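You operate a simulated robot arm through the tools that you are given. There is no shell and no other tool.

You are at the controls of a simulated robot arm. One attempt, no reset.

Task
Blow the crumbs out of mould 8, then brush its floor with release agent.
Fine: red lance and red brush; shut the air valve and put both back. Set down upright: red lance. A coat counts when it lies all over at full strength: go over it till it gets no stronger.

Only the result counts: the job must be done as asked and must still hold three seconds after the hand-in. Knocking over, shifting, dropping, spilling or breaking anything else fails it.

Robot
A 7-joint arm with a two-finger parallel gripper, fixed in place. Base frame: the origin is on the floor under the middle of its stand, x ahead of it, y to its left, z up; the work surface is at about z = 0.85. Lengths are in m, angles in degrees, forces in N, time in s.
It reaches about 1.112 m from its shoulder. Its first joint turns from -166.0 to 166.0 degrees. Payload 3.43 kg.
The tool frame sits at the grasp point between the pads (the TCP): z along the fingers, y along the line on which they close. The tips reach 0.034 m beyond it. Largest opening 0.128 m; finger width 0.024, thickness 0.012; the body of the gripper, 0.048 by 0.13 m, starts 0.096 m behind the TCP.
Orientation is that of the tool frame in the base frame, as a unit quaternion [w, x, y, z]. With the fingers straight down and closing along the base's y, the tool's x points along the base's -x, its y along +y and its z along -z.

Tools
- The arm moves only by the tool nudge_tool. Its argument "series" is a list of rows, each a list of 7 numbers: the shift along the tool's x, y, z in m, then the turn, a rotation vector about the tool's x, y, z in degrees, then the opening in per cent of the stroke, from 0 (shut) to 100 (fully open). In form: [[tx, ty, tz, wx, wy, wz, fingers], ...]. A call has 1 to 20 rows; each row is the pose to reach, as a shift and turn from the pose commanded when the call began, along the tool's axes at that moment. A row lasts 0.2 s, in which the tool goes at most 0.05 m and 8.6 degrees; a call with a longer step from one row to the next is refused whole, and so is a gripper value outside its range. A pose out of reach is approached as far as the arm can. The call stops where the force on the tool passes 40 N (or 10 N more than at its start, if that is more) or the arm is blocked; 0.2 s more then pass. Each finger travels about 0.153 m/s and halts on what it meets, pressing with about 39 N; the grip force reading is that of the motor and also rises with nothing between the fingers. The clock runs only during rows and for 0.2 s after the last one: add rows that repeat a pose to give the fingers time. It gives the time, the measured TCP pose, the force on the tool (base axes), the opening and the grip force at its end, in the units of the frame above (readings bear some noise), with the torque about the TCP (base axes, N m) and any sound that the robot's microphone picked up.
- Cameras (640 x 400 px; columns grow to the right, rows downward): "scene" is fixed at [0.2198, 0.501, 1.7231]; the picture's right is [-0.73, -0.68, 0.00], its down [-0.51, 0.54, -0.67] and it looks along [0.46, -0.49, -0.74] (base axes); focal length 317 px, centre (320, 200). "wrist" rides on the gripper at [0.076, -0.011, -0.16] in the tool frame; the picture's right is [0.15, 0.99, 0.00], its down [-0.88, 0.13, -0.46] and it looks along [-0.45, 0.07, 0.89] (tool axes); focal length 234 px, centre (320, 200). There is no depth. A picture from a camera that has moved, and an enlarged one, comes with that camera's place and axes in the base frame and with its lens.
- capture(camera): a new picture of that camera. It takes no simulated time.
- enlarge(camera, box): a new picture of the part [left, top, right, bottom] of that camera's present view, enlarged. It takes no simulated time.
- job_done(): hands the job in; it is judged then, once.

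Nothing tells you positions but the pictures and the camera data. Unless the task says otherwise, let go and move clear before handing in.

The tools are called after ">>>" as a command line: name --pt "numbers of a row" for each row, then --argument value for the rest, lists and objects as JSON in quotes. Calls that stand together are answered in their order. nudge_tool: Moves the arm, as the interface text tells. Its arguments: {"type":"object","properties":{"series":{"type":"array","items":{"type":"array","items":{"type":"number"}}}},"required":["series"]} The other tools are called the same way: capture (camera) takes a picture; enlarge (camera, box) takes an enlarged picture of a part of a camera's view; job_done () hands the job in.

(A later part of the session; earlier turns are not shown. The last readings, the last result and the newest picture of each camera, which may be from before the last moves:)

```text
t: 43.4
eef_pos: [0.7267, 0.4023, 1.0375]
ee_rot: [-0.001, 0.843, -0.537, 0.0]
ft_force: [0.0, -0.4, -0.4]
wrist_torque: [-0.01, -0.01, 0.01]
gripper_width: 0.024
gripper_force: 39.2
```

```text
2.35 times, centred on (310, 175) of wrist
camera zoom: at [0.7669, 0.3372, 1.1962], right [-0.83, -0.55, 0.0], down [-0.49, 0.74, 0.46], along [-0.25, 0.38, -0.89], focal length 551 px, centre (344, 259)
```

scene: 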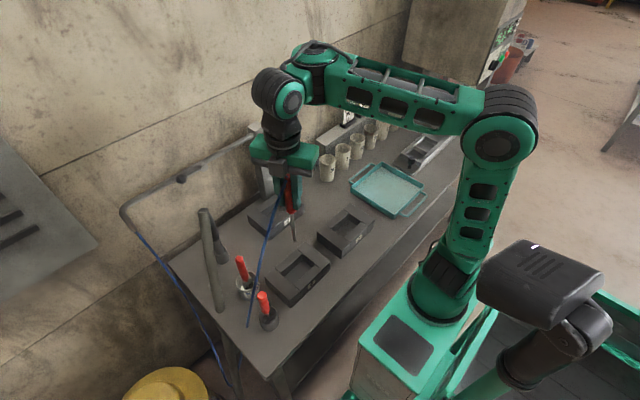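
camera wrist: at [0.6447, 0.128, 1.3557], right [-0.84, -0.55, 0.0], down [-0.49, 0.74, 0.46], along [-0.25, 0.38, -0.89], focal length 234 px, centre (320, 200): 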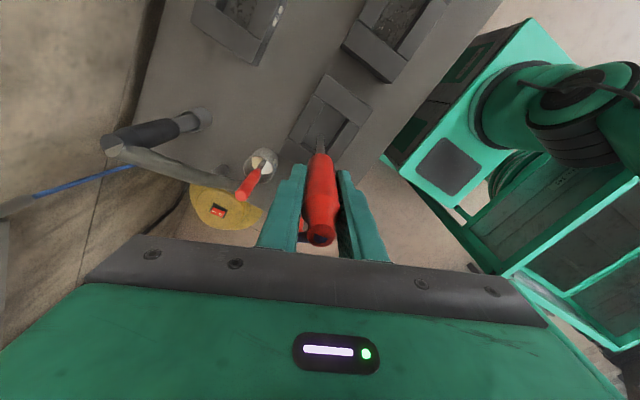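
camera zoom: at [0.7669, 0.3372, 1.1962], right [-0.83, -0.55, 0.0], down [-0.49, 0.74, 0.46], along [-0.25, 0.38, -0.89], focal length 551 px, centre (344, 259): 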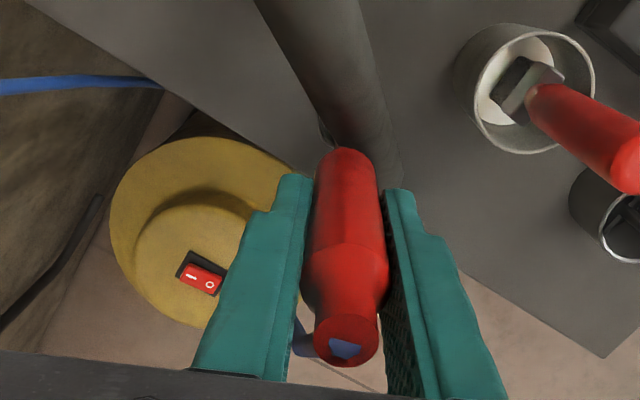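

Nearly seated; lowering the last 3 mm and releasing slowly.

>>> nudge_tool --pt "0 0 0.0015 0 0 0 0" --pt "0 0 0.003 0 0 0 0" --pt "0 0 0.003 0 0 0 0" --pt "0 0 0.003 0 0 0 22" --pt "0 0 0.003 0 0 0 28" --pt "0 0 0.003 0 0 0 40" --pt "0 0 0.003 0 0 0 50" --pt "0 0 0.003 0 0 0 50"

>>> enlarge --camera "scene" --box '[150, 180, 270, 320]'

>>> enlarge --camera "wrist" --box '[220, 90, 400, 260]'

```text
t: 45.2
eef_pos: [0.7265, 0.4009, 1.0347]
ee_rot: [0.0, 0.844, -0.537, 0.0]
ft_force: [0.0, 0.5, 0.4]
wrist_torque: [0.02, -0.01, -0.05]
gripper_width: 0.0639
gripper_force: 0.1
```

```text
2.86 times, centred on (210, 250) of scene
camera zoom: at [0.2198, 0.501, 1.7231], right [-0.73, -0.68, 0.0], down [-0.51, 0.54, -0.67], along [0.46, -0.49, -0.74], focal length 907 px, centre (634, 57)
```

zoom: 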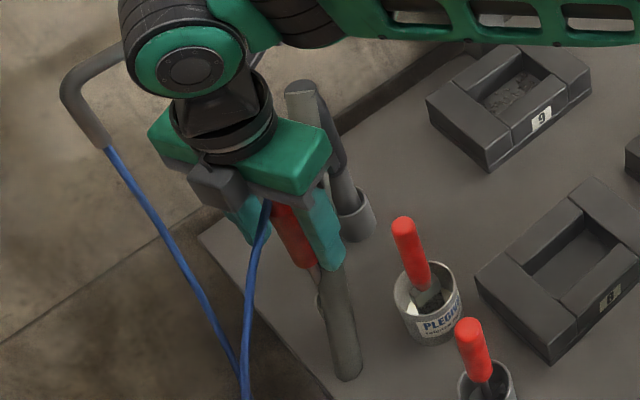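

```text
2.35 times, centred on (310, 175) of wrist
camera zoom: at [0.7665, 0.3373, 1.1933], right [-0.83, -0.55, 0.0], down [-0.49, 0.74, 0.46], along [-0.25, 0.38, -0.89], focal length 551 px, centre (344, 259)
```

zoom: 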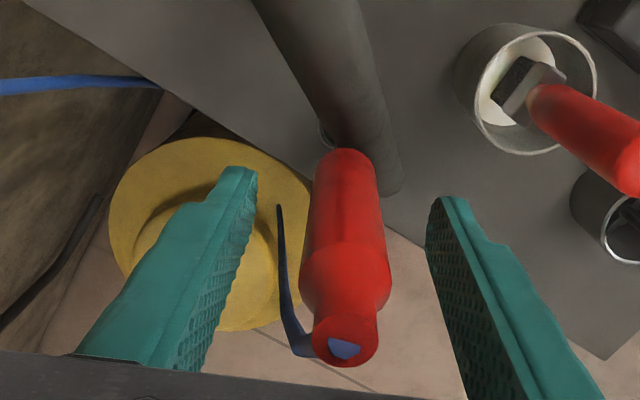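

The lance stands upright in its cup. Now rising clear and heading to the valve to shut it.

>>> nudge_tool --pt "0 0 -0.03 0 0 0 50" --pt "0 0 -0.06 0 0 0 50" --pt "0 0 -0.09 0 0 0 50" --pt "0 0 -0.12 0 0 0 50" --pt "0 0 -0.15 0 0 0 50" --pt "0 0 -0.17 0 0 0 50" --pt "0 0 -0.17 0 0 0 50"

>>> enlarge --camera "scene" --box '[150, 180, 270, 320]'

```text
t: 46.8
eef_pos: [0.7238, 0.402, 1.2055]
ee_rot: [-0.001, 0.843, -0.537, 0.001]
ft_force: [0.5, -0.1, -0.2]
wrist_torque: [0.0, 0.0, 0.02]
gripper_width: 0.0641
gripper_force: 0.0
```

```text
2.86 times, centred on (210, 250) of scene
camera zoom: at [0.2198, 0.501, 1.7231], right [-0.73, -0.68, 0.0], down [-0.51, 0.54, -0.67], along [0.46, -0.49, -0.74], focal length 907 px, centre (634, 57)
```

zoom: 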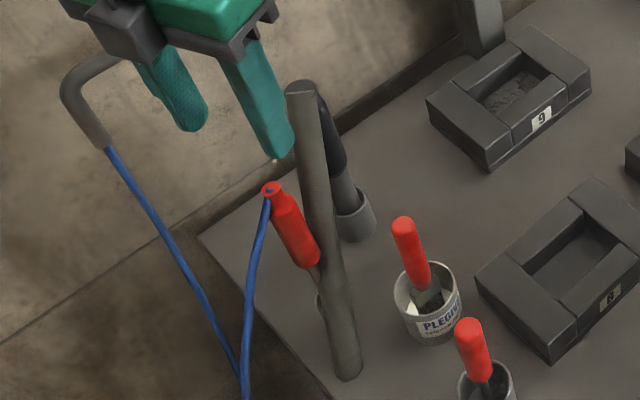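

>>> nudge_tool --pt "0.0244 0.01 -0.02 0 0 5 50" --pt "0.0488 0.02 -0.04 0 0 10 40" --pt "0.0732 0.03 -0.055 0 0 15 20" --pt "0.0976 0.04 -0.065 0 0 20 0" --pt "0.122 0.05 -0.065 0 0 25 0" --pt "0.122 0.05 -0.065 0 0 25 0" --pt "0.122 0.05 -0.065 0 0 25 0"

```text
t: 48.4
eef_pos: [0.7306, 0.2703, 1.2706]
ee_rot: [0.0, 0.708, -0.707, 0.001]
ft_force: [-0.3, 0.5, -0.2]
wrist_torque: [0.02, 0.01, -0.01]
gripper_width: 0.0001
gripper_force: 33.4
```

The tool is level and yawed. Pitching outward now toward the lever.

>>> nudge_tool --pt "-0.003 -0.006 0.004 4 0 0 0" --pt "-0.006 -0.012 0.008 8 0 0 0" --pt "-0.009 -0.018 0.012 12 0 0 0" --pt "-0.012 -0.024 0.016 16 0 0 0" --pt "-0.015 -0.03 0.02 20 0 0 0" --pt "-0.018 -0.036 0.024 24 0 0 0" --pt "-0.021 -0.042 0.028 28 0 0 0" --pt "-0.024 -0.048 0.032 32 0 0 0" --pt "-0.027 -0.054 0.036 36 0 0 0" --pt "-0.03 -0.06 0.04 40 0 0 0" --pt "-0.03 -0.06 0.04 44 0 0 0" --pt "-0.03 -0.06 0.04 44 0 0 0"

>>> capture --camera "scene"

>>> capture --camera "wrist"

```text
t: 51.0
eef_pos: [0.7908, 0.3022, 1.2299]
ee_rot: [0.266, -0.655, 0.656, -0.265]
ft_force: [0.4, -0.7, 0.7]
wrist_torque: [0.0, -0.01, 0.01]
gripper_width: 0.0003
gripper_force: 32.8
```

```text
taken
```

scene: 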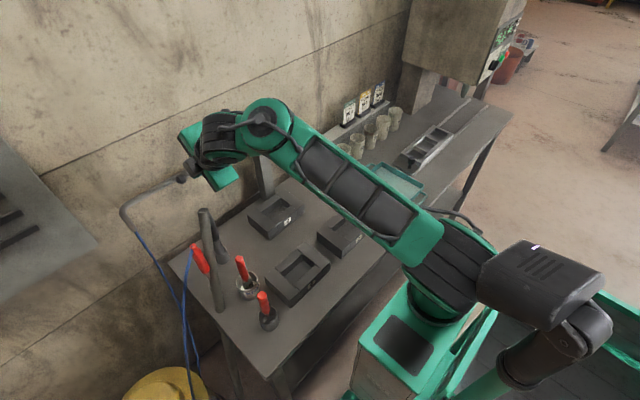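

```text
taken
camera wrist: at [0.6868, 0.2238, 1.3509], right [-0.71, -0.15, -0.69], down [-0.41, 0.88, 0.24], along [0.57, 0.45, -0.68], focal length 234 px, centre (320, 200)
```

wrist: 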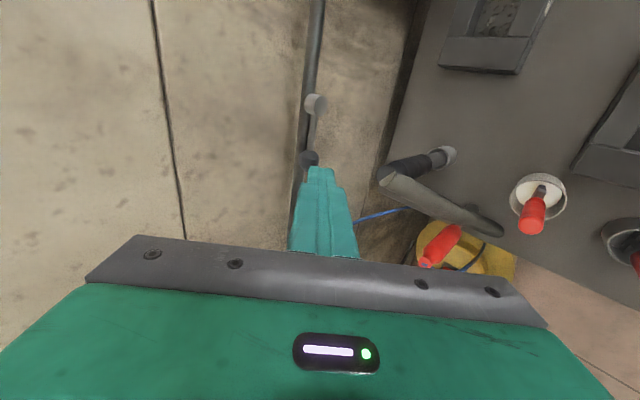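

>>> enlarge --camera "wrist" --box '[260, 70, 380, 200]'

>>> enlarge --camera "scene" --box '[140, 110, 260, 220]'

```text
3.08 times, centred on (320, 135) of wrist
camera zoom: at [0.6868, 0.2238, 1.3509], right [-0.71, -0.15, -0.69], down [-0.41, 0.88, 0.24], along [0.57, 0.45, -0.68], focal length 720 px, centre (320, 400)
```

zoom: 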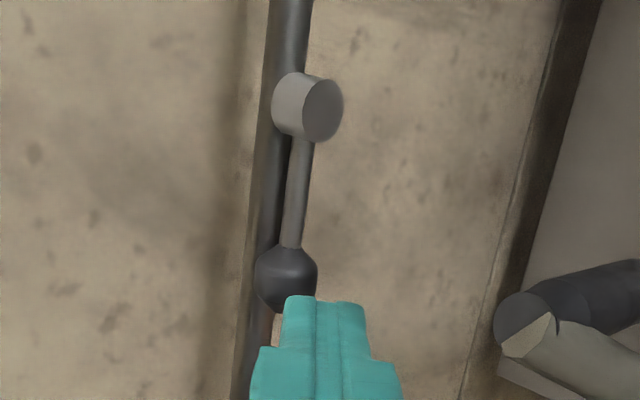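

```text
3.64 times, centred on (200, 165) of scene
camera zoom: at [0.2198, 0.501, 1.7231], right [-0.73, -0.68, 0.0], down [-0.51, 0.54, -0.67], along [0.46, -0.49, -0.74], focal length 1154 px, centre (756, 327)
```

zoom: 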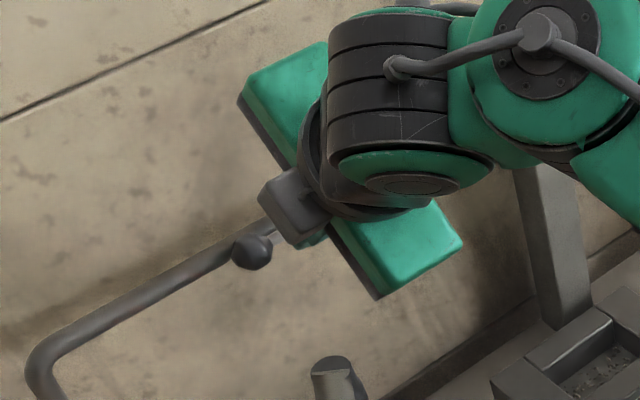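

The knob sits in line at (0.885, 0.314, 1.150). I'll bring the closed fingers down beyond the knob end (y≈0.352), then under it.

>>> nudge_tool --pt "-0.025 -0.0037 0.0106 0 0 0 0" --pt "-0.05 -0.0074 0.0211 0 0 0 0" --pt "-0.05 0.0012 0.0407 0 0 0 0" --pt "-0.05 0.0097 0.0603 0 0 0 0" --pt "-0.05 0.021 0.0828 0 0 0 0" --pt "-0.05 0.0327 0.1056 0 0 0 0" --pt "-0.05 0.0188 0.119 0 0 0 0" --pt "-0.05 0.0188 0.119 0 0 0 0"

>>> enlarge --camera "scene" --box '[140, 110, 260, 220]'

>>> capture --camera "wrist"

```text
t: 52.8
eef_pos: [0.8605, 0.3524, 1.1319]
ee_rot: [-0.266, 0.655, -0.655, 0.266]
ft_force: [-0.5, 0.2, 0.0]
wrist_torque: [-0.02, -0.02, 0.02]
gripper_width: 0.0
gripper_force: 33.3
```

```text
3.64 times, centred on (200, 165) of scene
camera zoom: at [0.2198, 0.501, 1.7231], right [-0.73, -0.68, 0.0], down [-0.51, 0.54, -0.67], along [0.46, -0.49, -0.74], focal length 1154 px, centre (756, 327)
```

zoom: 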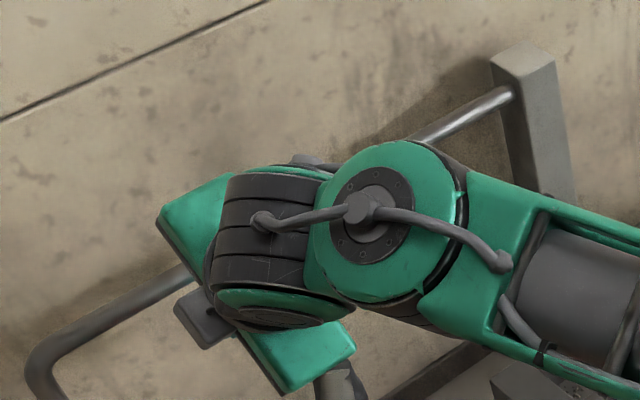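

```text
taken
camera wrist: at [0.7563, 0.2744, 1.2526], right [-0.71, -0.15, -0.69], down [-0.41, 0.88, 0.24], along [0.57, 0.45, -0.69], focal length 234 px, centre (320, 200)
```

wrist: 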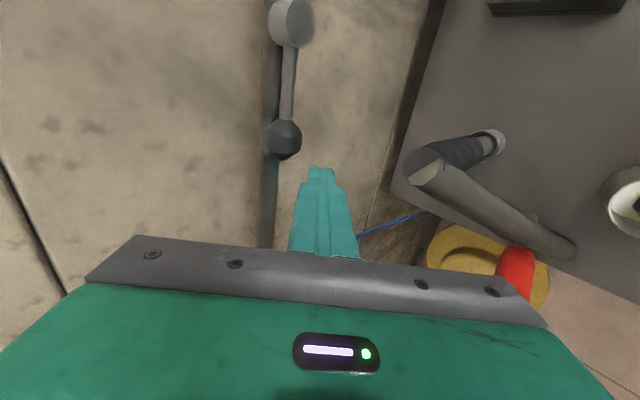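

The fingertips are just below and beyond the knob. Sliding under it and pushing up along the arc.

>>> nudge_tool --pt "0.02 0 0 0 0 0 0" --pt "0.04 0 0 0 0 0 0" --pt "0.038 -0.009 -0.0093 0 0 0 0" --pt "0.037 -0.0165 -0.017 0 0 0 0" --pt "0.036 -0.024 -0.0248 0 0 0 0" --pt "0.036 -0.0325 -0.0335 0 0 0 0" --pt "0.036 -0.0407 -0.0421 0 0 0 0"

>>> enlarge --camera "scene" --box '[140, 110, 260, 220]'

>>> capture --camera "wrist"

```text
t: 54.4
eef_pos: [0.8609, 0.3141, 1.1902]
ee_rot: [-0.268, 0.656, -0.654, 0.265]
ft_force: [-1.3, 0.4, 0.1]
wrist_torque: [0.04, 0.0, 0.07]
gripper_width: 0.0
gripper_force: 32.7
```

```text
3.64 times, centred on (200, 165) of scene
camera zoom: at [0.2198, 0.501, 1.7231], right [-0.73, -0.68, 0.0], down [-0.51, 0.54, -0.67], along [0.46, -0.49, -0.74], focal length 1154 px, centre (756, 327)
```

zoom: 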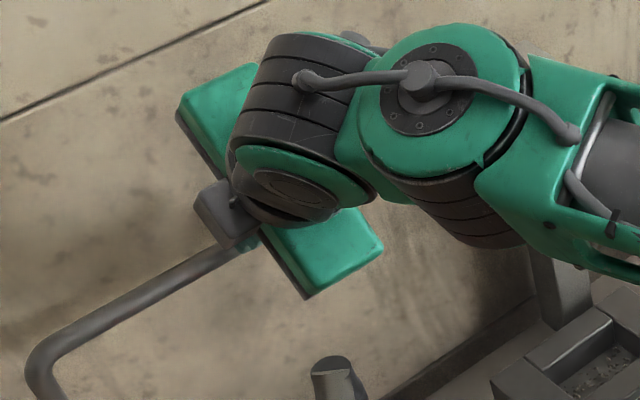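

```text
taken
camera wrist: at [0.7563, 0.2379, 1.3118], right [-0.71, -0.15, -0.69], down [-0.41, 0.88, 0.24], along [0.57, 0.45, -0.68], focal length 234 px, centre (320, 200)
```

wrist: 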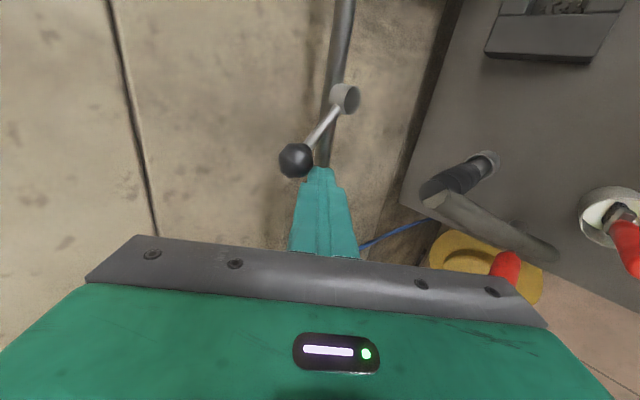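

The lever is coming up. Continuing the arc to upright.

>>> nudge_tool --pt "0.005 -0.0076 -0.0079 0 0 0 0" --pt "0.01 -0.0153 -0.0158 0 0 0 0" --pt "0.0157 -0.02 -0.0207 0 0 0 0" --pt "0.0215 -0.0247 -0.0255 0 0 0 0" --pt "0.0293 -0.0277 -0.0286 0 0 0 0" --pt "0.037 -0.0306 -0.0316 0 0 0 0" --pt "0.037 -0.0306 -0.0316 0 0 0 0"

>>> enlarge --camera "scene" --box '[140, 110, 260, 220]'

>>> capture --camera "wrist"

```text
t: 56.0
eef_pos: [0.8614, 0.2775, 1.2342]
ee_rot: [0.266, -0.655, 0.657, -0.264]
ft_force: [-0.3, -0.1, 0.5]
wrist_torque: [-0.02, 0.01, 0.0]
gripper_width: 0.0
gripper_force: 32.8
```

```text
3.64 times, centred on (200, 165) of scene
camera zoom: at [0.2198, 0.501, 1.7231], right [-0.73, -0.68, 0.0], down [-0.51, 0.54, -0.67], along [0.46, -0.49, -0.74], focal length 1154 px, centre (756, 327)
```

zoom: 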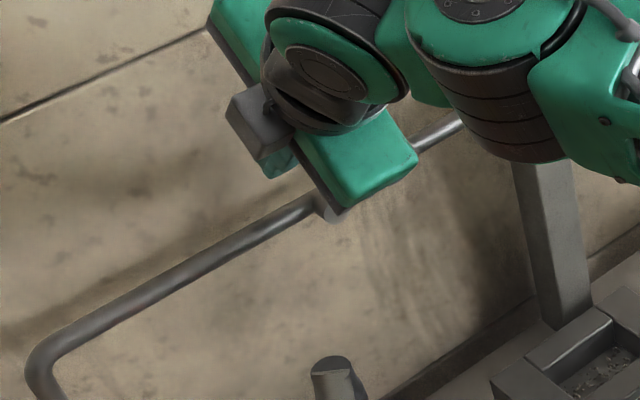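

```text
taken
camera wrist: at [0.758, 0.2005, 1.3553], right [-0.71, -0.15, -0.69], down [-0.41, 0.88, 0.24], along [0.57, 0.45, -0.69], focal length 234 px, centre (320, 200)
```

wrist: 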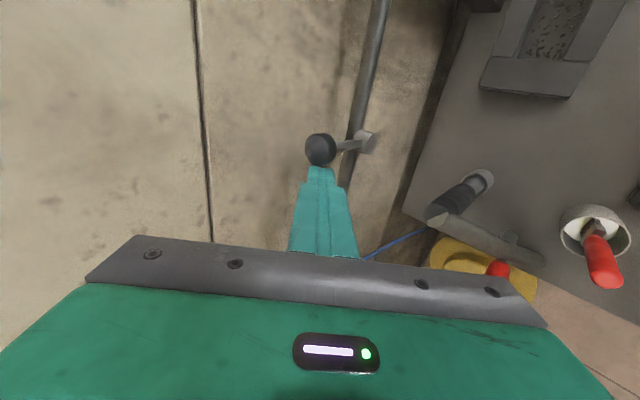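

>>> enlarge --camera "wrist" --box '[270, 90, 410, 200]'

```text
3.64 times, centred on (340, 145) of wrist
camera zoom: at [0.758, 0.2005, 1.3553], right [-0.71, -0.15, -0.69], down [-0.41, 0.88, 0.24], along [0.57, 0.45, -0.69], focal length 852 px, centre (247, 400)
```

zoom: 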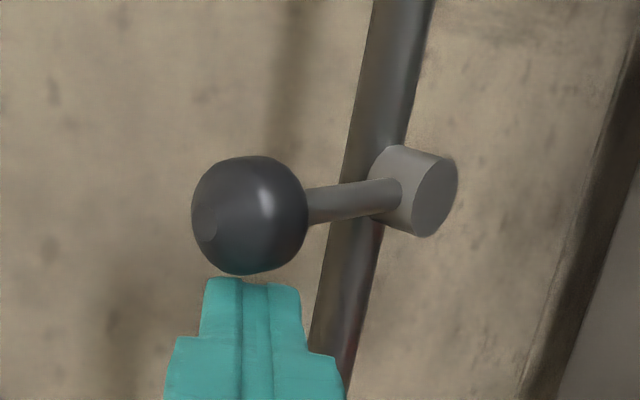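

The lever is upright again (within ~1.5°). A few careful millimetres more to feel for its shut stop.

>>> nudge_tool --pt "0.0015 0 0 0 0 0 0" --pt "0.003 0 0 0 0 0 0" --pt "0.0045 0 0 0 0 0 0"

>>> enlarge --camera "wrist" --box '[270, 90, 410, 200]'

```text
t: 56.8
eef_pos: [0.8604, 0.2742, 1.233]
ee_rot: [-0.266, 0.657, -0.654, 0.264]
ft_force: [0.5, 12.3, 1.4]
wrist_torque: [0.23, -0.06, 0.3]
gripper_width: 0.0002
gripper_force: 33.2
```

```text
3.64 times, centred on (340, 145) of wrist
camera zoom: at [0.7569, 0.1976, 1.3546], right [-0.71, -0.15, -0.69], down [-0.41, 0.88, 0.24], along [0.57, 0.45, -0.69], focal length 852 px, centre (247, 400)
```

zoom: 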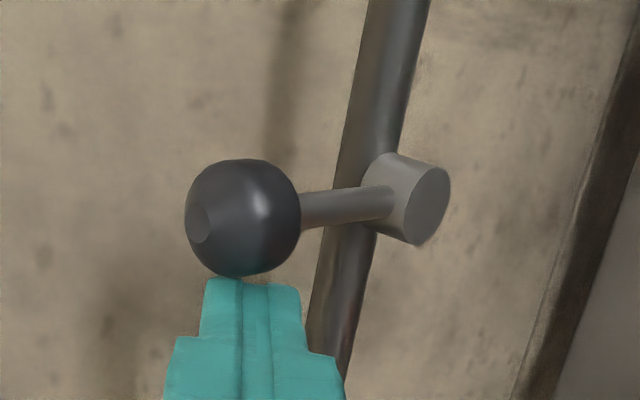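

Firm contact at 12 N: the valve is at its shut stop. Retreating and levelling the tool.

>>> nudge_tool --pt "-0.012 0 0 0 0 0 0" --pt "-0.012 0 -0.03 0 0 0 0" --pt "-0.012 0 -0.06 0 0 0 0" --pt "-0.012 0 -0.09 0 0 0 0" --pt "-0.012 0 -0.1 -4 0 0 0" --pt "-0.012 0 -0.11 -8 0 0 0" --pt "-0.012 0 -0.12 -12 0 0 0" --pt "-0.012 0 -0.12 -16 0 0 0" --pt "-0.012 0 -0.12 -20 0 0 0" --pt "-0.012 0 -0.12 -24 0 0 0" --pt "-0.012 0 -0.12 -28 0 0 0" --pt "-0.012 0 -0.12 -32 0 0 0" --pt "-0.012 0 -0.12 -36 0 0 0" --pt "-0.012 0 -0.12 -40 0 0 0" --pt "-0.012 0 -0.12 -44 0 0 0" --pt "-0.012 0 -0.12 -44 0 0 0"

>>> capture --camera "scene"

>>> capture --camera "wrist"

```text
t: 60.2
eef_pos: [0.7709, 0.2819, 1.323]
ee_rot: [0.034, -0.706, 0.707, -0.027]
ft_force: [0.0, -1.3, -0.2]
wrist_torque: [0.02, 0.04, 0.02]
gripper_width: 0.0002
gripper_force: 33.5
out of reach, approached as far as the arm can: row 14, 15, 16
```

```text
taken
```

scene: 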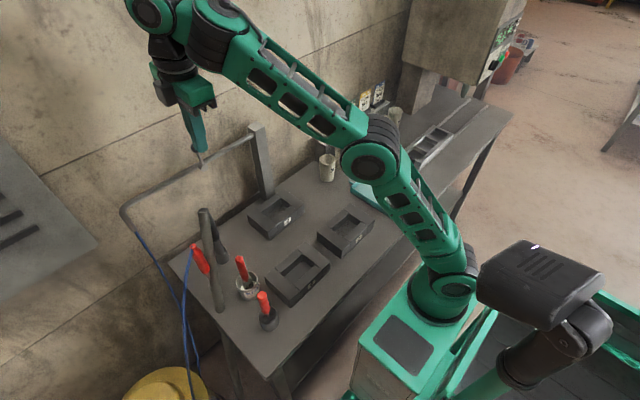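

```text
taken
camera wrist: at [0.7678, 0.2031, 1.4802], right [-0.99, -0.15, -0.09], down [-0.17, 0.88, 0.45], along [0.01, 0.46, -0.89], focal length 234 px, centre (320, 200)
```

wrist: 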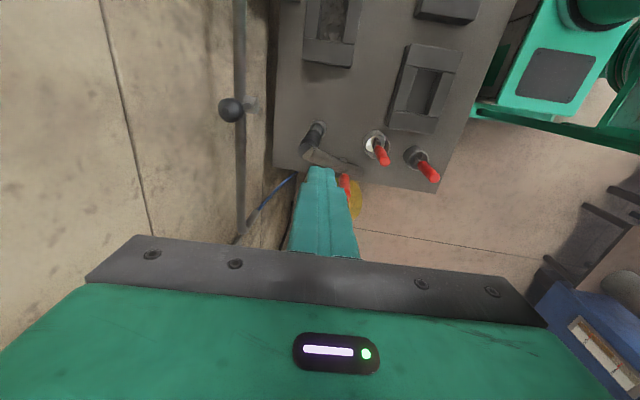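

Lever upright, valve shut. Now let me inspect the two red-handled tools closely.

>>> enlarge --camera "wrist" --box '[350, 115, 450, 195]'

>>> enlarge --camera "scene" --box '[225, 245, 285, 335]'

>>> enlarge --camera "wrist" --box '[395, 140, 445, 190]'

```text
5.00 times, centred on (400, 155) of wrist
camera zoom: at [0.7678, 0.2031, 1.4802], right [-0.99, -0.15, -0.09], down [-0.17, 0.88, 0.45], along [0.01, 0.46, -0.89], focal length 1171 px, centre (-80, 425)
```

zoom: 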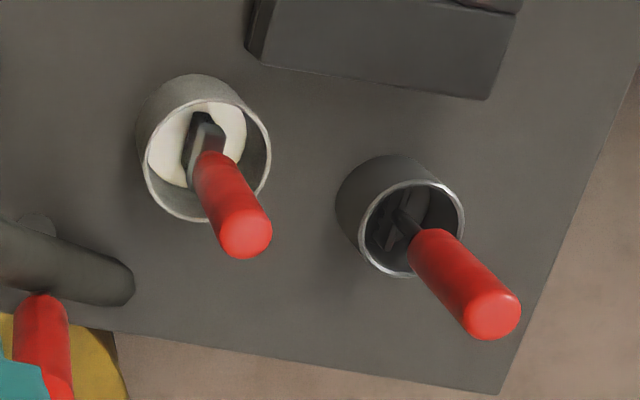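

```text
4.44 times, centred on (255, 290) of scene
camera zoom: at [0.2198, 0.501, 1.7231], right [-0.73, -0.68, 0.0], down [-0.51, 0.54, -0.67], along [0.46, -0.49, -0.74], focal length 1411 px, centre (609, -200)
```

zoom: 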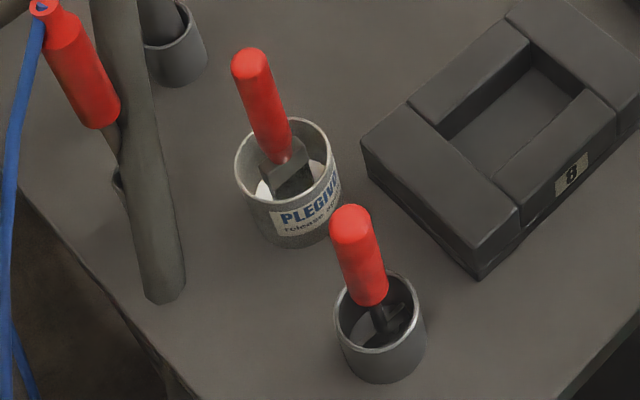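

```text
8.00 times, centred on (420, 165) of wrist
camera zoom: at [0.7678, 0.2031, 1.4802], right [-0.99, -0.15, -0.09], down [-0.17, 0.88, 0.45], along [0.01, 0.46, -0.89], focal length 1873 px, centre (-480, 480)
```

zoom: 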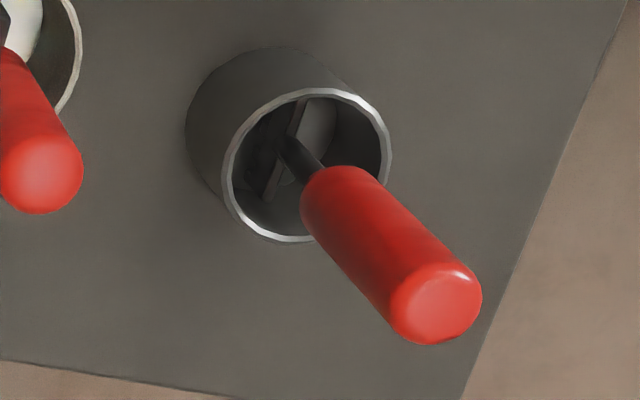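

The cup tool is a scraper; the brush is the red one standing in the release-agent pot (≈(0.657, 0.331), top ≈1.03). I'll move above it and correct the small tilt.

>>> nudge_tool --pt "-0.008 0.0207 0.0189 -0.8 0.1 0 20" --pt "-0.016 0.0414 0.0378 -1.6 0.2 0 40" --pt "-0.024 0.0621 0.0567 -2.5 0.3 0 40" --pt "-0.032 0.0828 0.0755 -3.3 0.4 0 40" --pt "-0.04 0.1035 0.0944 -4.1 0.5 0 40" --pt "-0.0478 0.1242 0.1133 -4.9 0.6 0 40" --pt "-0.0478 0.1242 0.1133 -4.9 0.6 0 40" --pt "-0.0478 0.1242 0.1133 -4.9 0.6 0 40"

>>> capture --camera "wrist"

>>> enlarge --camera "wrist" --box '[270, 90, 390, 200]'

```text
t: 62.0
eef_pos: [0.659, 0.3317, 1.1988]
ee_rot: [-0.001, -0.707, 0.707, 0.0]
ft_force: [0.6, 0.5, -0.2]
wrist_torque: [-0.01, -0.02, -0.01]
gripper_width: 0.0513
gripper_force: 0.1
```

```text
taken
camera wrist: at [0.6693, 0.2548, 1.3579], right [-0.99, -0.15, 0.0], down [-0.13, 0.88, 0.45], along [-0.07, 0.45, -0.89], focal length 234 px, centre (320, 200)
```

wrist: 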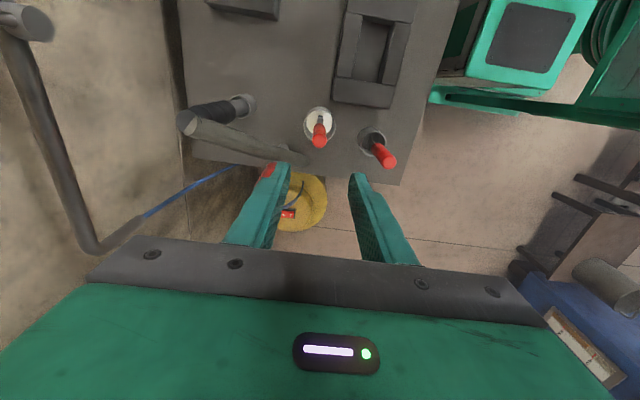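

```text
3.64 times, centred on (330, 145) of wrist
camera zoom: at [0.6693, 0.2548, 1.3579], right [-0.99, -0.15, 0.0], down [-0.13, 0.88, 0.45], along [-0.07, 0.45, -0.89], focal length 852 px, centre (284, 400)
```

zoom: 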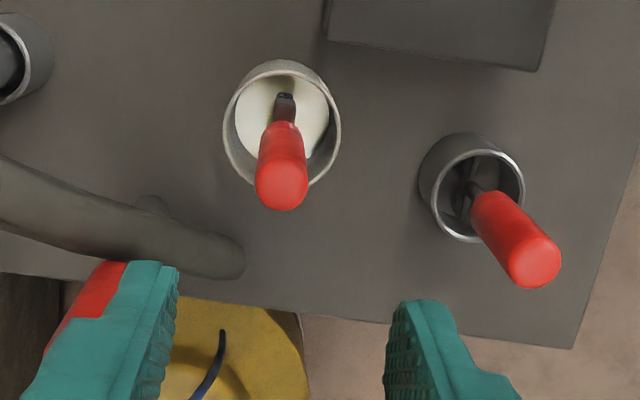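

The brush is exactly under the TCP and its flat head is aligned with y (thin in x). Descending to grip the handle.

>>> nudge_tool --pt "0 0 0.03 0 0 0 40" --pt "0 0 0.06 0 0 0 40" --pt "0 0 0.09 0 0 0 40" --pt "0 0 0.12 0 0 0 40" --pt "0 0 0.15 0 0 0 40" --pt "0 0 0.175 0 0 0 40" --pt "0 0 0.195 0 0 0 40" --pt "0 0 0.209 0 0 0 40" --pt "0 0 0.209 0 0 0 40"

>>> capture --camera "wrist"

>>> enlarge --camera "scene" --box '[190, 190, 310, 340]'

```text
t: 64.0
eef_pos: [0.6558, 0.3278, 0.9896]
ee_rot: [0.001, 0.708, -0.707, 0.001]
ft_force: [0.3, 0.2, -0.2]
wrist_torque: [0.02, 0.0, -0.02]
gripper_width: 0.0511
gripper_force: 0.2
```

```text
taken
camera wrist: at [0.6659, 0.2512, 1.1473], right [-0.99, -0.15, 0.0], down [-0.13, 0.88, 0.45], along [-0.07, 0.45, -0.89], focal length 234 px, centre (320, 200)
```

wrist: 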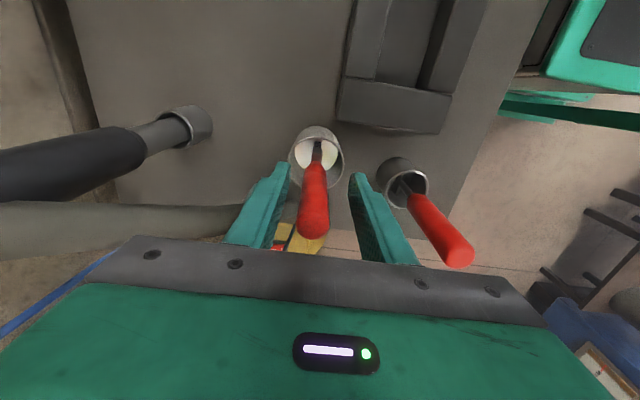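

```text
2.67 times, centred on (250, 265) of scene
camera zoom: at [0.2198, 0.501, 1.7231], right [-0.73, -0.68, 0.0], down [-0.51, 0.54, -0.67], along [0.46, -0.49, -0.74], focal length 846 px, centre (507, 27)
```

zoom: 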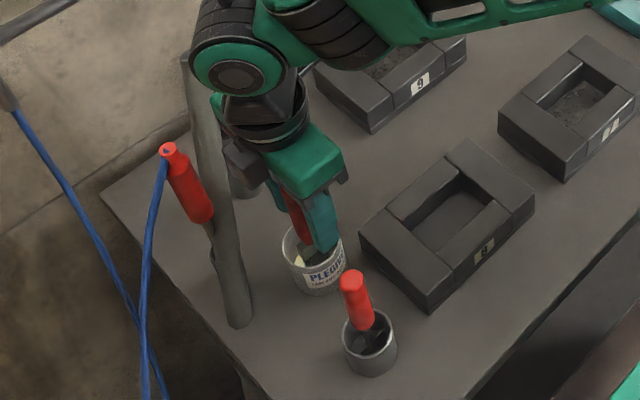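

The TCP is ~3.5 mm off the handle; I'll centre it and check again before closing.

>>> nudge_tool --pt "-0.0017 -0.0017 0 0 0 0 40" --pt "-0.0035 -0.0035 0 0 0 0 40" --pt "-0.0035 -0.0035 0 0 0 0 40"

>>> enlarge --camera "wrist" --box '[260, 100, 400, 250]'

```text
t: 64.8
eef_pos: [0.6599, 0.332, 0.9885]
ee_rot: [-0.002, -0.707, 0.707, -0.001]
ft_force: [0.2, 0.6, 0.4]
wrist_torque: [0.03, -0.02, 0.01]
gripper_width: 0.0514
gripper_force: 0.0
```

```text
2.67 times, centred on (330, 175) of wrist
camera zoom: at [0.6701, 0.2555, 1.147], right [-0.99, -0.15, 0.0], down [-0.13, 0.88, 0.45], along [-0.07, 0.45, -0.89], focal length 624 px, centre (293, 267)
```

zoom: 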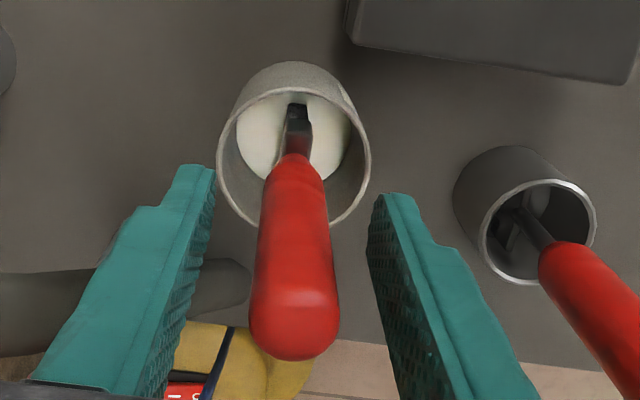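

Centred. Closing on the handle.

>>> nudge_tool --pt "0 0 0 0 0 0 30" --pt "0 0 0 0 0 0 20" --pt "0 0 0 0 0 0 10" --pt "0 0 0 0 0 0 0" --pt "0 0 0 0 0 0 0"

>>> enlarge --camera "wrist" --box '[260, 100, 400, 250]'

```text
t: 66.0
eef_pos: [0.6599, 0.3331, 0.9888]
ee_rot: [-0.001, -0.707, 0.708, -0.001]
ft_force: [-0.1, -0.5, -0.2]
wrist_torque: [0.0, 0.0, -0.01]
gripper_width: 0.0193
gripper_force: 39.1
```

```text
2.67 times, centred on (330, 175) of wrist
camera zoom: at [0.6701, 0.2555, 1.1472], right [-0.99, -0.15, 0.0], down [-0.13, 0.88, 0.45], along [-0.07, 0.45, -0.89], focal length 624 px, centre (293, 267)
```

zoom: 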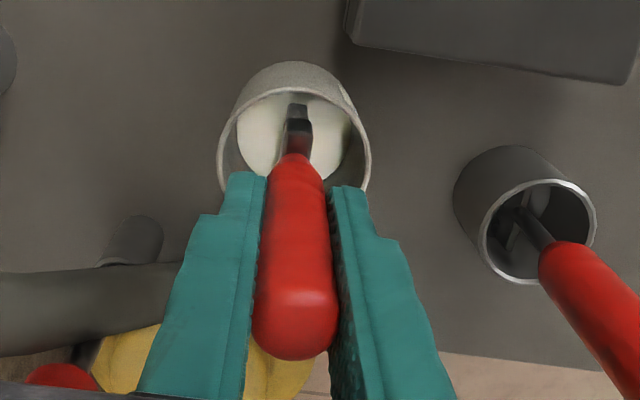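

Gripped at 19 mm. Lifting straight up and inspecting the head.

>>> nudge_tool --pt "0 0 -0.02 0 0 0 0" --pt "0 0 -0.04 0 0 0 0" --pt "0 0 -0.06 0 0 0 0" --pt "0 0 -0.08 0 0 0 0" --pt "0 0 -0.1 0 0 0 0" --pt "0 0 -0.12 0 0 0 0" --pt "0 0 -0.12 0 0 0 0"

>>> enlarge --camera "scene" --box '[200, 200, 300, 320]'

>>> enlarge --camera "wrist" --box '[260, 100, 400, 250]'

```text
t: 67.6
eef_pos: [0.6589, 0.3323, 1.1088]
ee_rot: [0.0, -0.707, 0.708, 0.0]
ft_force: [0.2, 0.2, -0.2]
wrist_torque: [0.02, 0.0, 0.02]
gripper_width: 0.0197
gripper_force: 38.6
```

```text
3.33 times, centred on (250, 260) of scene
camera zoom: at [0.2198, 0.501, 1.7231], right [-0.73, -0.68, 0.0], down [-0.51, 0.54, -0.67], along [0.46, -0.49, -0.74], focal length 1058 px, centre (553, 0)
```

zoom: 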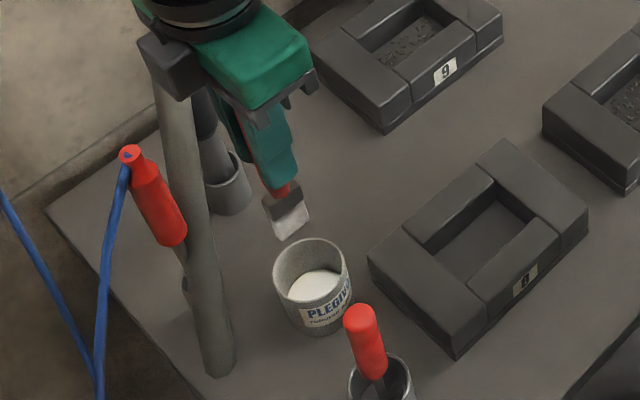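

```text
2.67 times, centred on (330, 175) of wrist
camera zoom: at [0.669, 0.2562, 1.2677], right [-0.99, -0.15, 0.0], down [-0.13, 0.88, 0.45], along [-0.07, 0.45, -0.89], focal length 624 px, centre (293, 267)
```

zoom: 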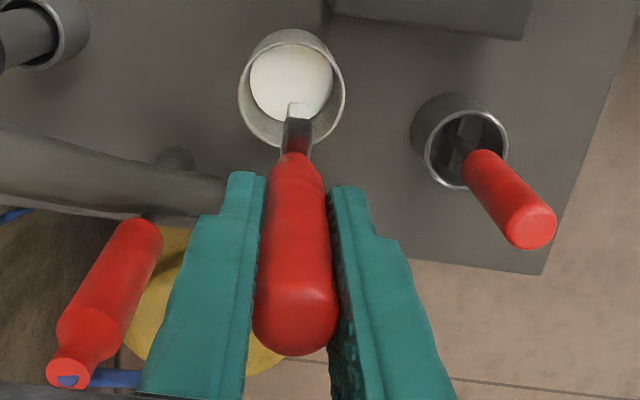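

The bristles are loaded white; head is ~33 mm (y) × 11 mm (x), tip ≈0.1235 m below the TCP. Moving over mould 8's cavity.

>>> nudge_tool --pt "0.028 0.012 0 0 0 0 0" --pt "0.056 0.024 0 0 0 0 0" --pt "0.085 0.036 0 0 0 0 0" --pt "0.113 0.048 0 0 0 0 0" --pt "0.141 0.06 0 0 0 0 0" --pt "0.141 0.06 0 0 0 0 0" --pt "0.141 0.06 0 0 0 0 0"

>>> enlarge --camera "scene" --box '[240, 190, 360, 310]'

>>> enlarge --camera "wrist" --box '[250, 60, 390, 200]'

```text
t: 69.2
eef_pos: [0.5984, 0.1934, 1.1095]
ee_rot: [0.001, 0.707, -0.707, 0.003]
ft_force: [-0.1, -0.4, 0.0]
wrist_torque: [-0.02, 0.03, -0.03]
gripper_width: 0.0193
gripper_force: 39.1
```

```text
3.33 times, centred on (300, 250) of scene
camera zoom: at [0.2198, 0.501, 1.7231], right [-0.73, -0.68, 0.0], down [-0.51, 0.54, -0.67], along [0.46, -0.49, -0.74], focal length 1058 px, centre (387, 33)
```

zoom: 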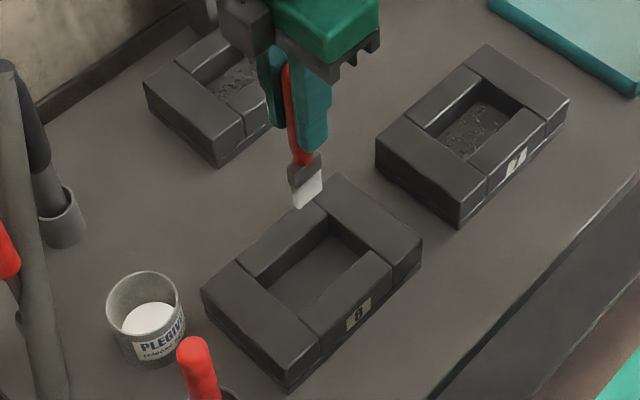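

```text
2.86 times, centred on (320, 130) of wrist
camera zoom: at [0.609, 0.1169, 1.2676], right [-0.99, -0.15, 0.0], down [-0.13, 0.88, 0.45], along [-0.07, 0.45, -0.89], focal length 669 px, centre (320, 400)
```

zoom: 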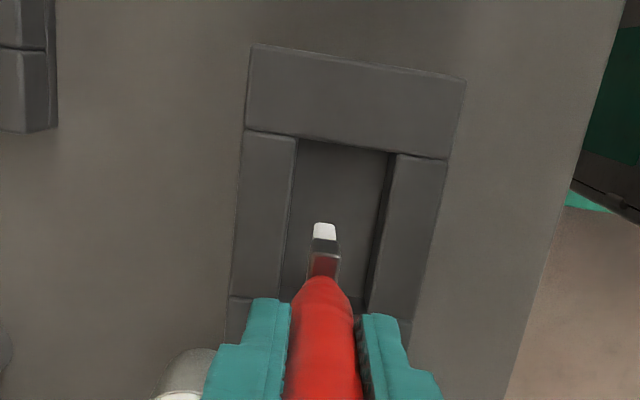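

The wrist view lets me refine the mould: its top is nearer z≈0.90 and the cavity about x 0.562–0.615, y 0.156–0.24. Let me zoom in to fix the cavity edges.

>>> enlarge --camera "wrist" --box '[280, 90, 370, 180]'

>>> enlarge --camera "scene" --box '[260, 225, 340, 305]'

```text
4.44 times, centred on (325, 135) of wrist
camera zoom: at [0.609, 0.1169, 1.2676], right [-0.99, -0.15, 0.0], down [-0.13, 0.88, 0.45], along [-0.07, 0.45, -0.89], focal length 1041 px, centre (298, 489)
```

zoom: 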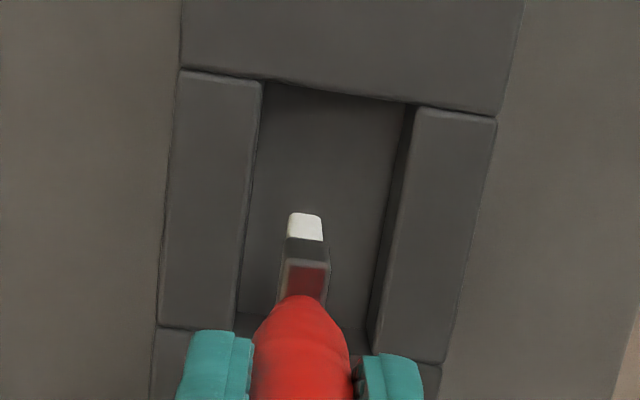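

```text
5.00 times, centred on (300, 265) of scene
camera zoom: at [0.2198, 0.501, 1.7231], right [-0.73, -0.68, 0.0], down [-0.51, 0.54, -0.67], along [0.46, -0.49, -0.74], focal length 1587 px, centre (420, -125)
```

zoom: 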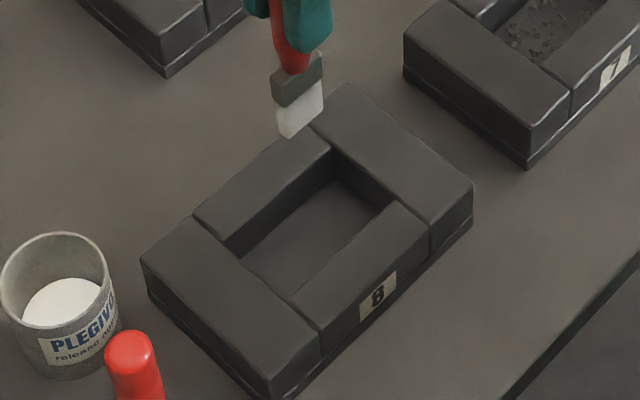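

Cavity at the rim: x 0.5615–0.6137, y 0.1557–0.242 (centre 0.5876, 0.199); brush centre coincides with the TCP. Moving to the cavity centre and lowering to just above the rim.

>>> nudge_tool --pt "-0.0028 0.0052 0.01 0 0 0 0" --pt "-0.0056 0.0104 0.02 0 0 0 0" --pt "-0.0056 0.0104 0.045 0 0 0 0" --pt "-0.0056 0.0104 0.065 0 0 0 0" --pt "-0.0056 0.0104 0.075 0 0 0 0" --pt "-0.0056 0.0104 0.075 0 0 0 0"

>>> enlarge --camera "wrist" --box '[250, 50, 390, 190]'

>>> enlarge --camera "scene" --box '[260, 225, 340, 305]'

```text
t: 70.6
eef_pos: [0.5895, 0.1985, 1.0327]
ee_rot: [0.0, 0.707, -0.707, 0.001]
ft_force: [0.2, -0.1, -0.2]
wrist_torque: [0.02, -0.02, -0.01]
gripper_width: 0.0195
gripper_force: 39.1
```

```text
2.86 times, centred on (320, 120) of wrist
camera zoom: at [0.5985, 0.1218, 1.1924], right [-0.99, -0.15, 0.0], down [-0.13, 0.88, 0.45], along [-0.07, 0.45, -0.89], focal length 669 px, centre (320, 429)
```

zoom: 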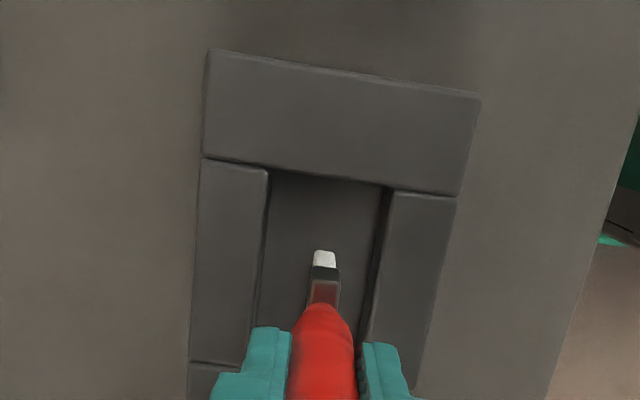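

```text
5.00 times, centred on (300, 265) of scene
camera zoom: at [0.2198, 0.501, 1.7231], right [-0.73, -0.68, 0.0], down [-0.51, 0.54, -0.67], along [0.46, -0.49, -0.74], focal length 1587 px, centre (420, -125)
```

zoom: 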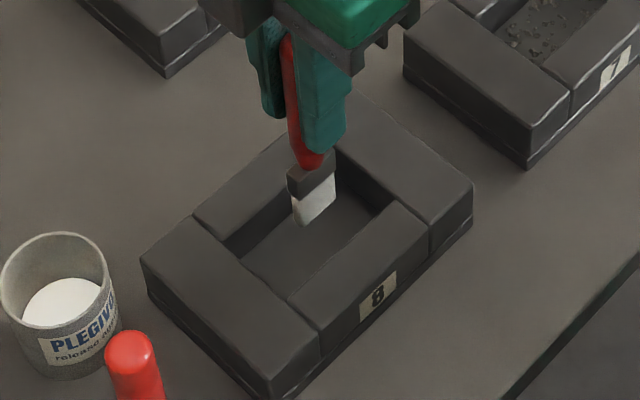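

The brush is centred above the cavity. Lowering gradually to feel the floor.

>>> nudge_tool --pt "0 0 0.01 0 0 0 0" --pt "0 0 0.018 0 0 0 0" --pt "0 0 0.022 0 0 0 0" --pt "0 0 0.022 0 0 0 0"

>>> enlarge --camera "scene" --box '[280, 240, 320, 280]'

>>> enlarge --camera "wrist" --box '[280, 80, 370, 170]'

```text
t: 71.6
eef_pos: [0.588, 0.1974, 1.0112]
ee_rot: [0.001, 0.707, -0.707, 0.002]
ft_force: [0.0, 0.4, -1.1]
wrist_torque: [0.01, -0.03, 0.02]
gripper_width: 0.0193
gripper_force: 39.1
```

```text
10.00 times, centred on (300, 260) of scene
camera zoom: at [0.2198, 0.501, 1.7231], right [-0.73, -0.68, 0.0], down [-0.51, 0.54, -0.67], along [0.46, -0.49, -0.74], focal length 3174 px, centre (520, -400)
```

zoom: 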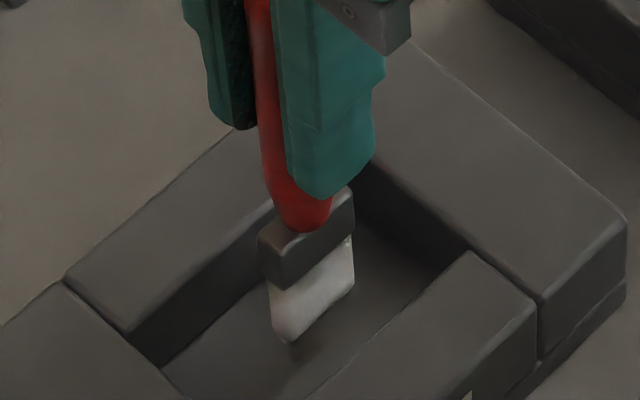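

```text
4.44 times, centred on (325, 125) of wrist
camera zoom: at [0.5993, 0.1212, 1.1701], right [-0.99, -0.15, 0.0], down [-0.13, 0.88, 0.45], along [-0.07, 0.45, -0.89], focal length 1041 px, centre (298, 533)
```

zoom: 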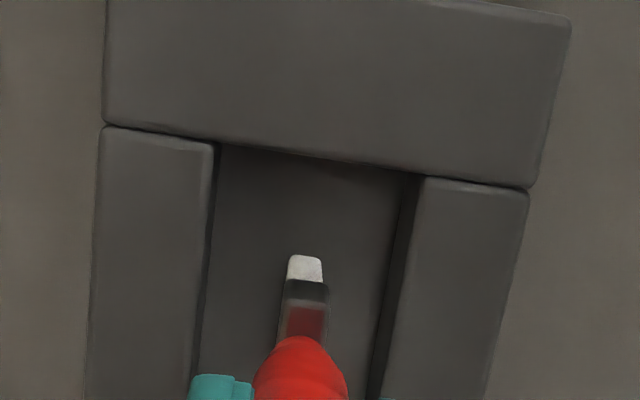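

>>> nudge_tool --pt "0 0 0.002 0 0 0 0" --pt "0 0 0.004 0 0 0 0" --pt "0 0 0.006 0 0 0 0" --pt "0 0 0.006 0 0 0 0"

>>> enlarge --camera "scene" --box '[280, 240, 320, 280]'

>>> enlarge --camera "wrist" --box '[280, 80, 370, 170]'

```text
t: 72.6
eef_pos: [0.5883, 0.1973, 1.0048]
ee_rot: [-0.001, -0.707, 0.707, 0.0]
ft_force: [-0.1, 0.3, -0.8]
wrist_torque: [0.01, -0.02, -0.01]
gripper_width: 0.0193
gripper_force: 39.1
```

```text
10.00 times, centred on (300, 260) of scene
camera zoom: at [0.2198, 0.501, 1.7231], right [-0.73, -0.68, 0.0], down [-0.51, 0.54, -0.67], along [0.46, -0.49, -0.74], focal length 3174 px, centre (520, -400)
```

zoom: 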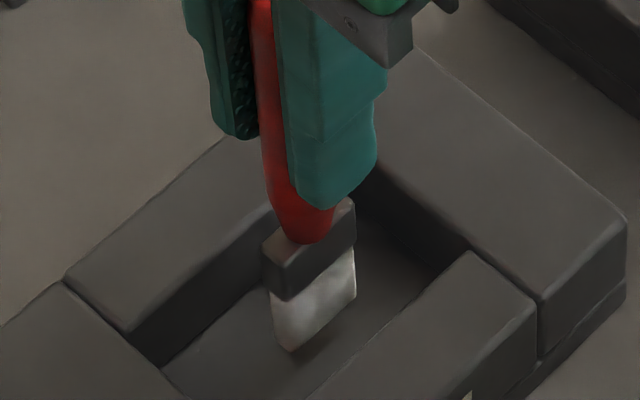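

```text
4.44 times, centred on (325, 125) of wrist
camera zoom: at [0.5995, 0.1207, 1.164], right [-0.99, -0.15, 0.0], down [-0.13, 0.88, 0.45], along [-0.07, 0.45, -0.89], focal length 1041 px, centre (298, 533)
```

zoom: 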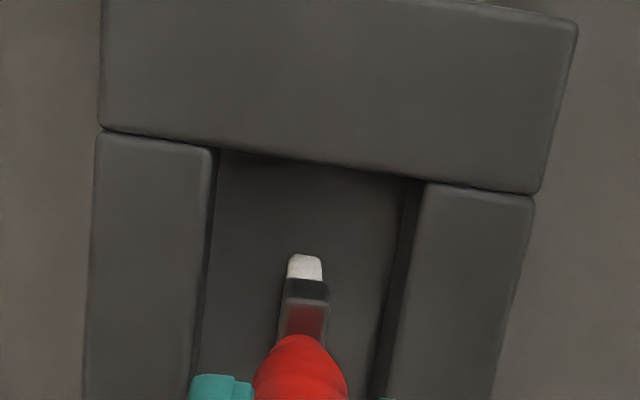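

>>> nudge_tool --pt "0 0 0.002 0 0 0 0" --pt "0 0 0.004 0 0 0 0" --pt "0 0 0.006 0 0 0 0" --pt "0 0 0.006 0 0 0 0"

>>> enlarge --camera "scene" --box '[280, 240, 320, 280]'

>>> enlarge --camera "wrist" --box '[280, 80, 370, 170]'

```text
t: 73.6
eef_pos: [0.5887, 0.1971, 1.0001]
ee_rot: [0.002, 0.707, -0.707, 0.001]
ft_force: [0.0, 0.3, 0.0]
wrist_torque: [0.0, -0.04, 0.03]
gripper_width: 0.0194
gripper_force: 38.6
```

```text
10.00 times, centred on (300, 260) of scene
camera zoom: at [0.2198, 0.501, 1.7231], right [-0.73, -0.68, 0.0], down [-0.51, 0.54, -0.67], along [0.46, -0.49, -0.74], focal length 3174 px, centre (520, -400)
```

zoom: 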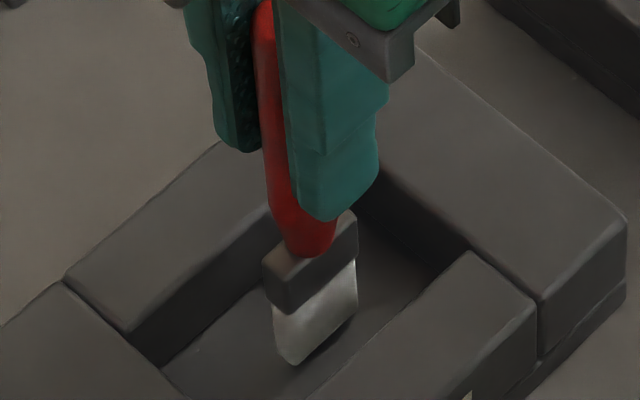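

```text
4.44 times, centred on (325, 125) of wrist
camera zoom: at [0.5991, 0.1206, 1.1582], right [-0.99, -0.15, 0.0], down [-0.13, 0.88, 0.45], along [-0.07, 0.45, -0.89], focal length 1041 px, centre (298, 533)
```

zoom: 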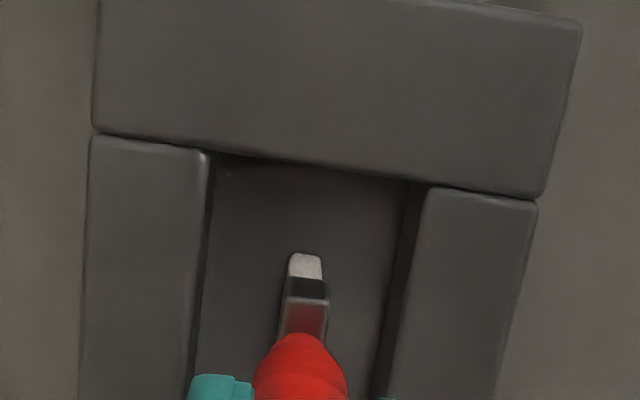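

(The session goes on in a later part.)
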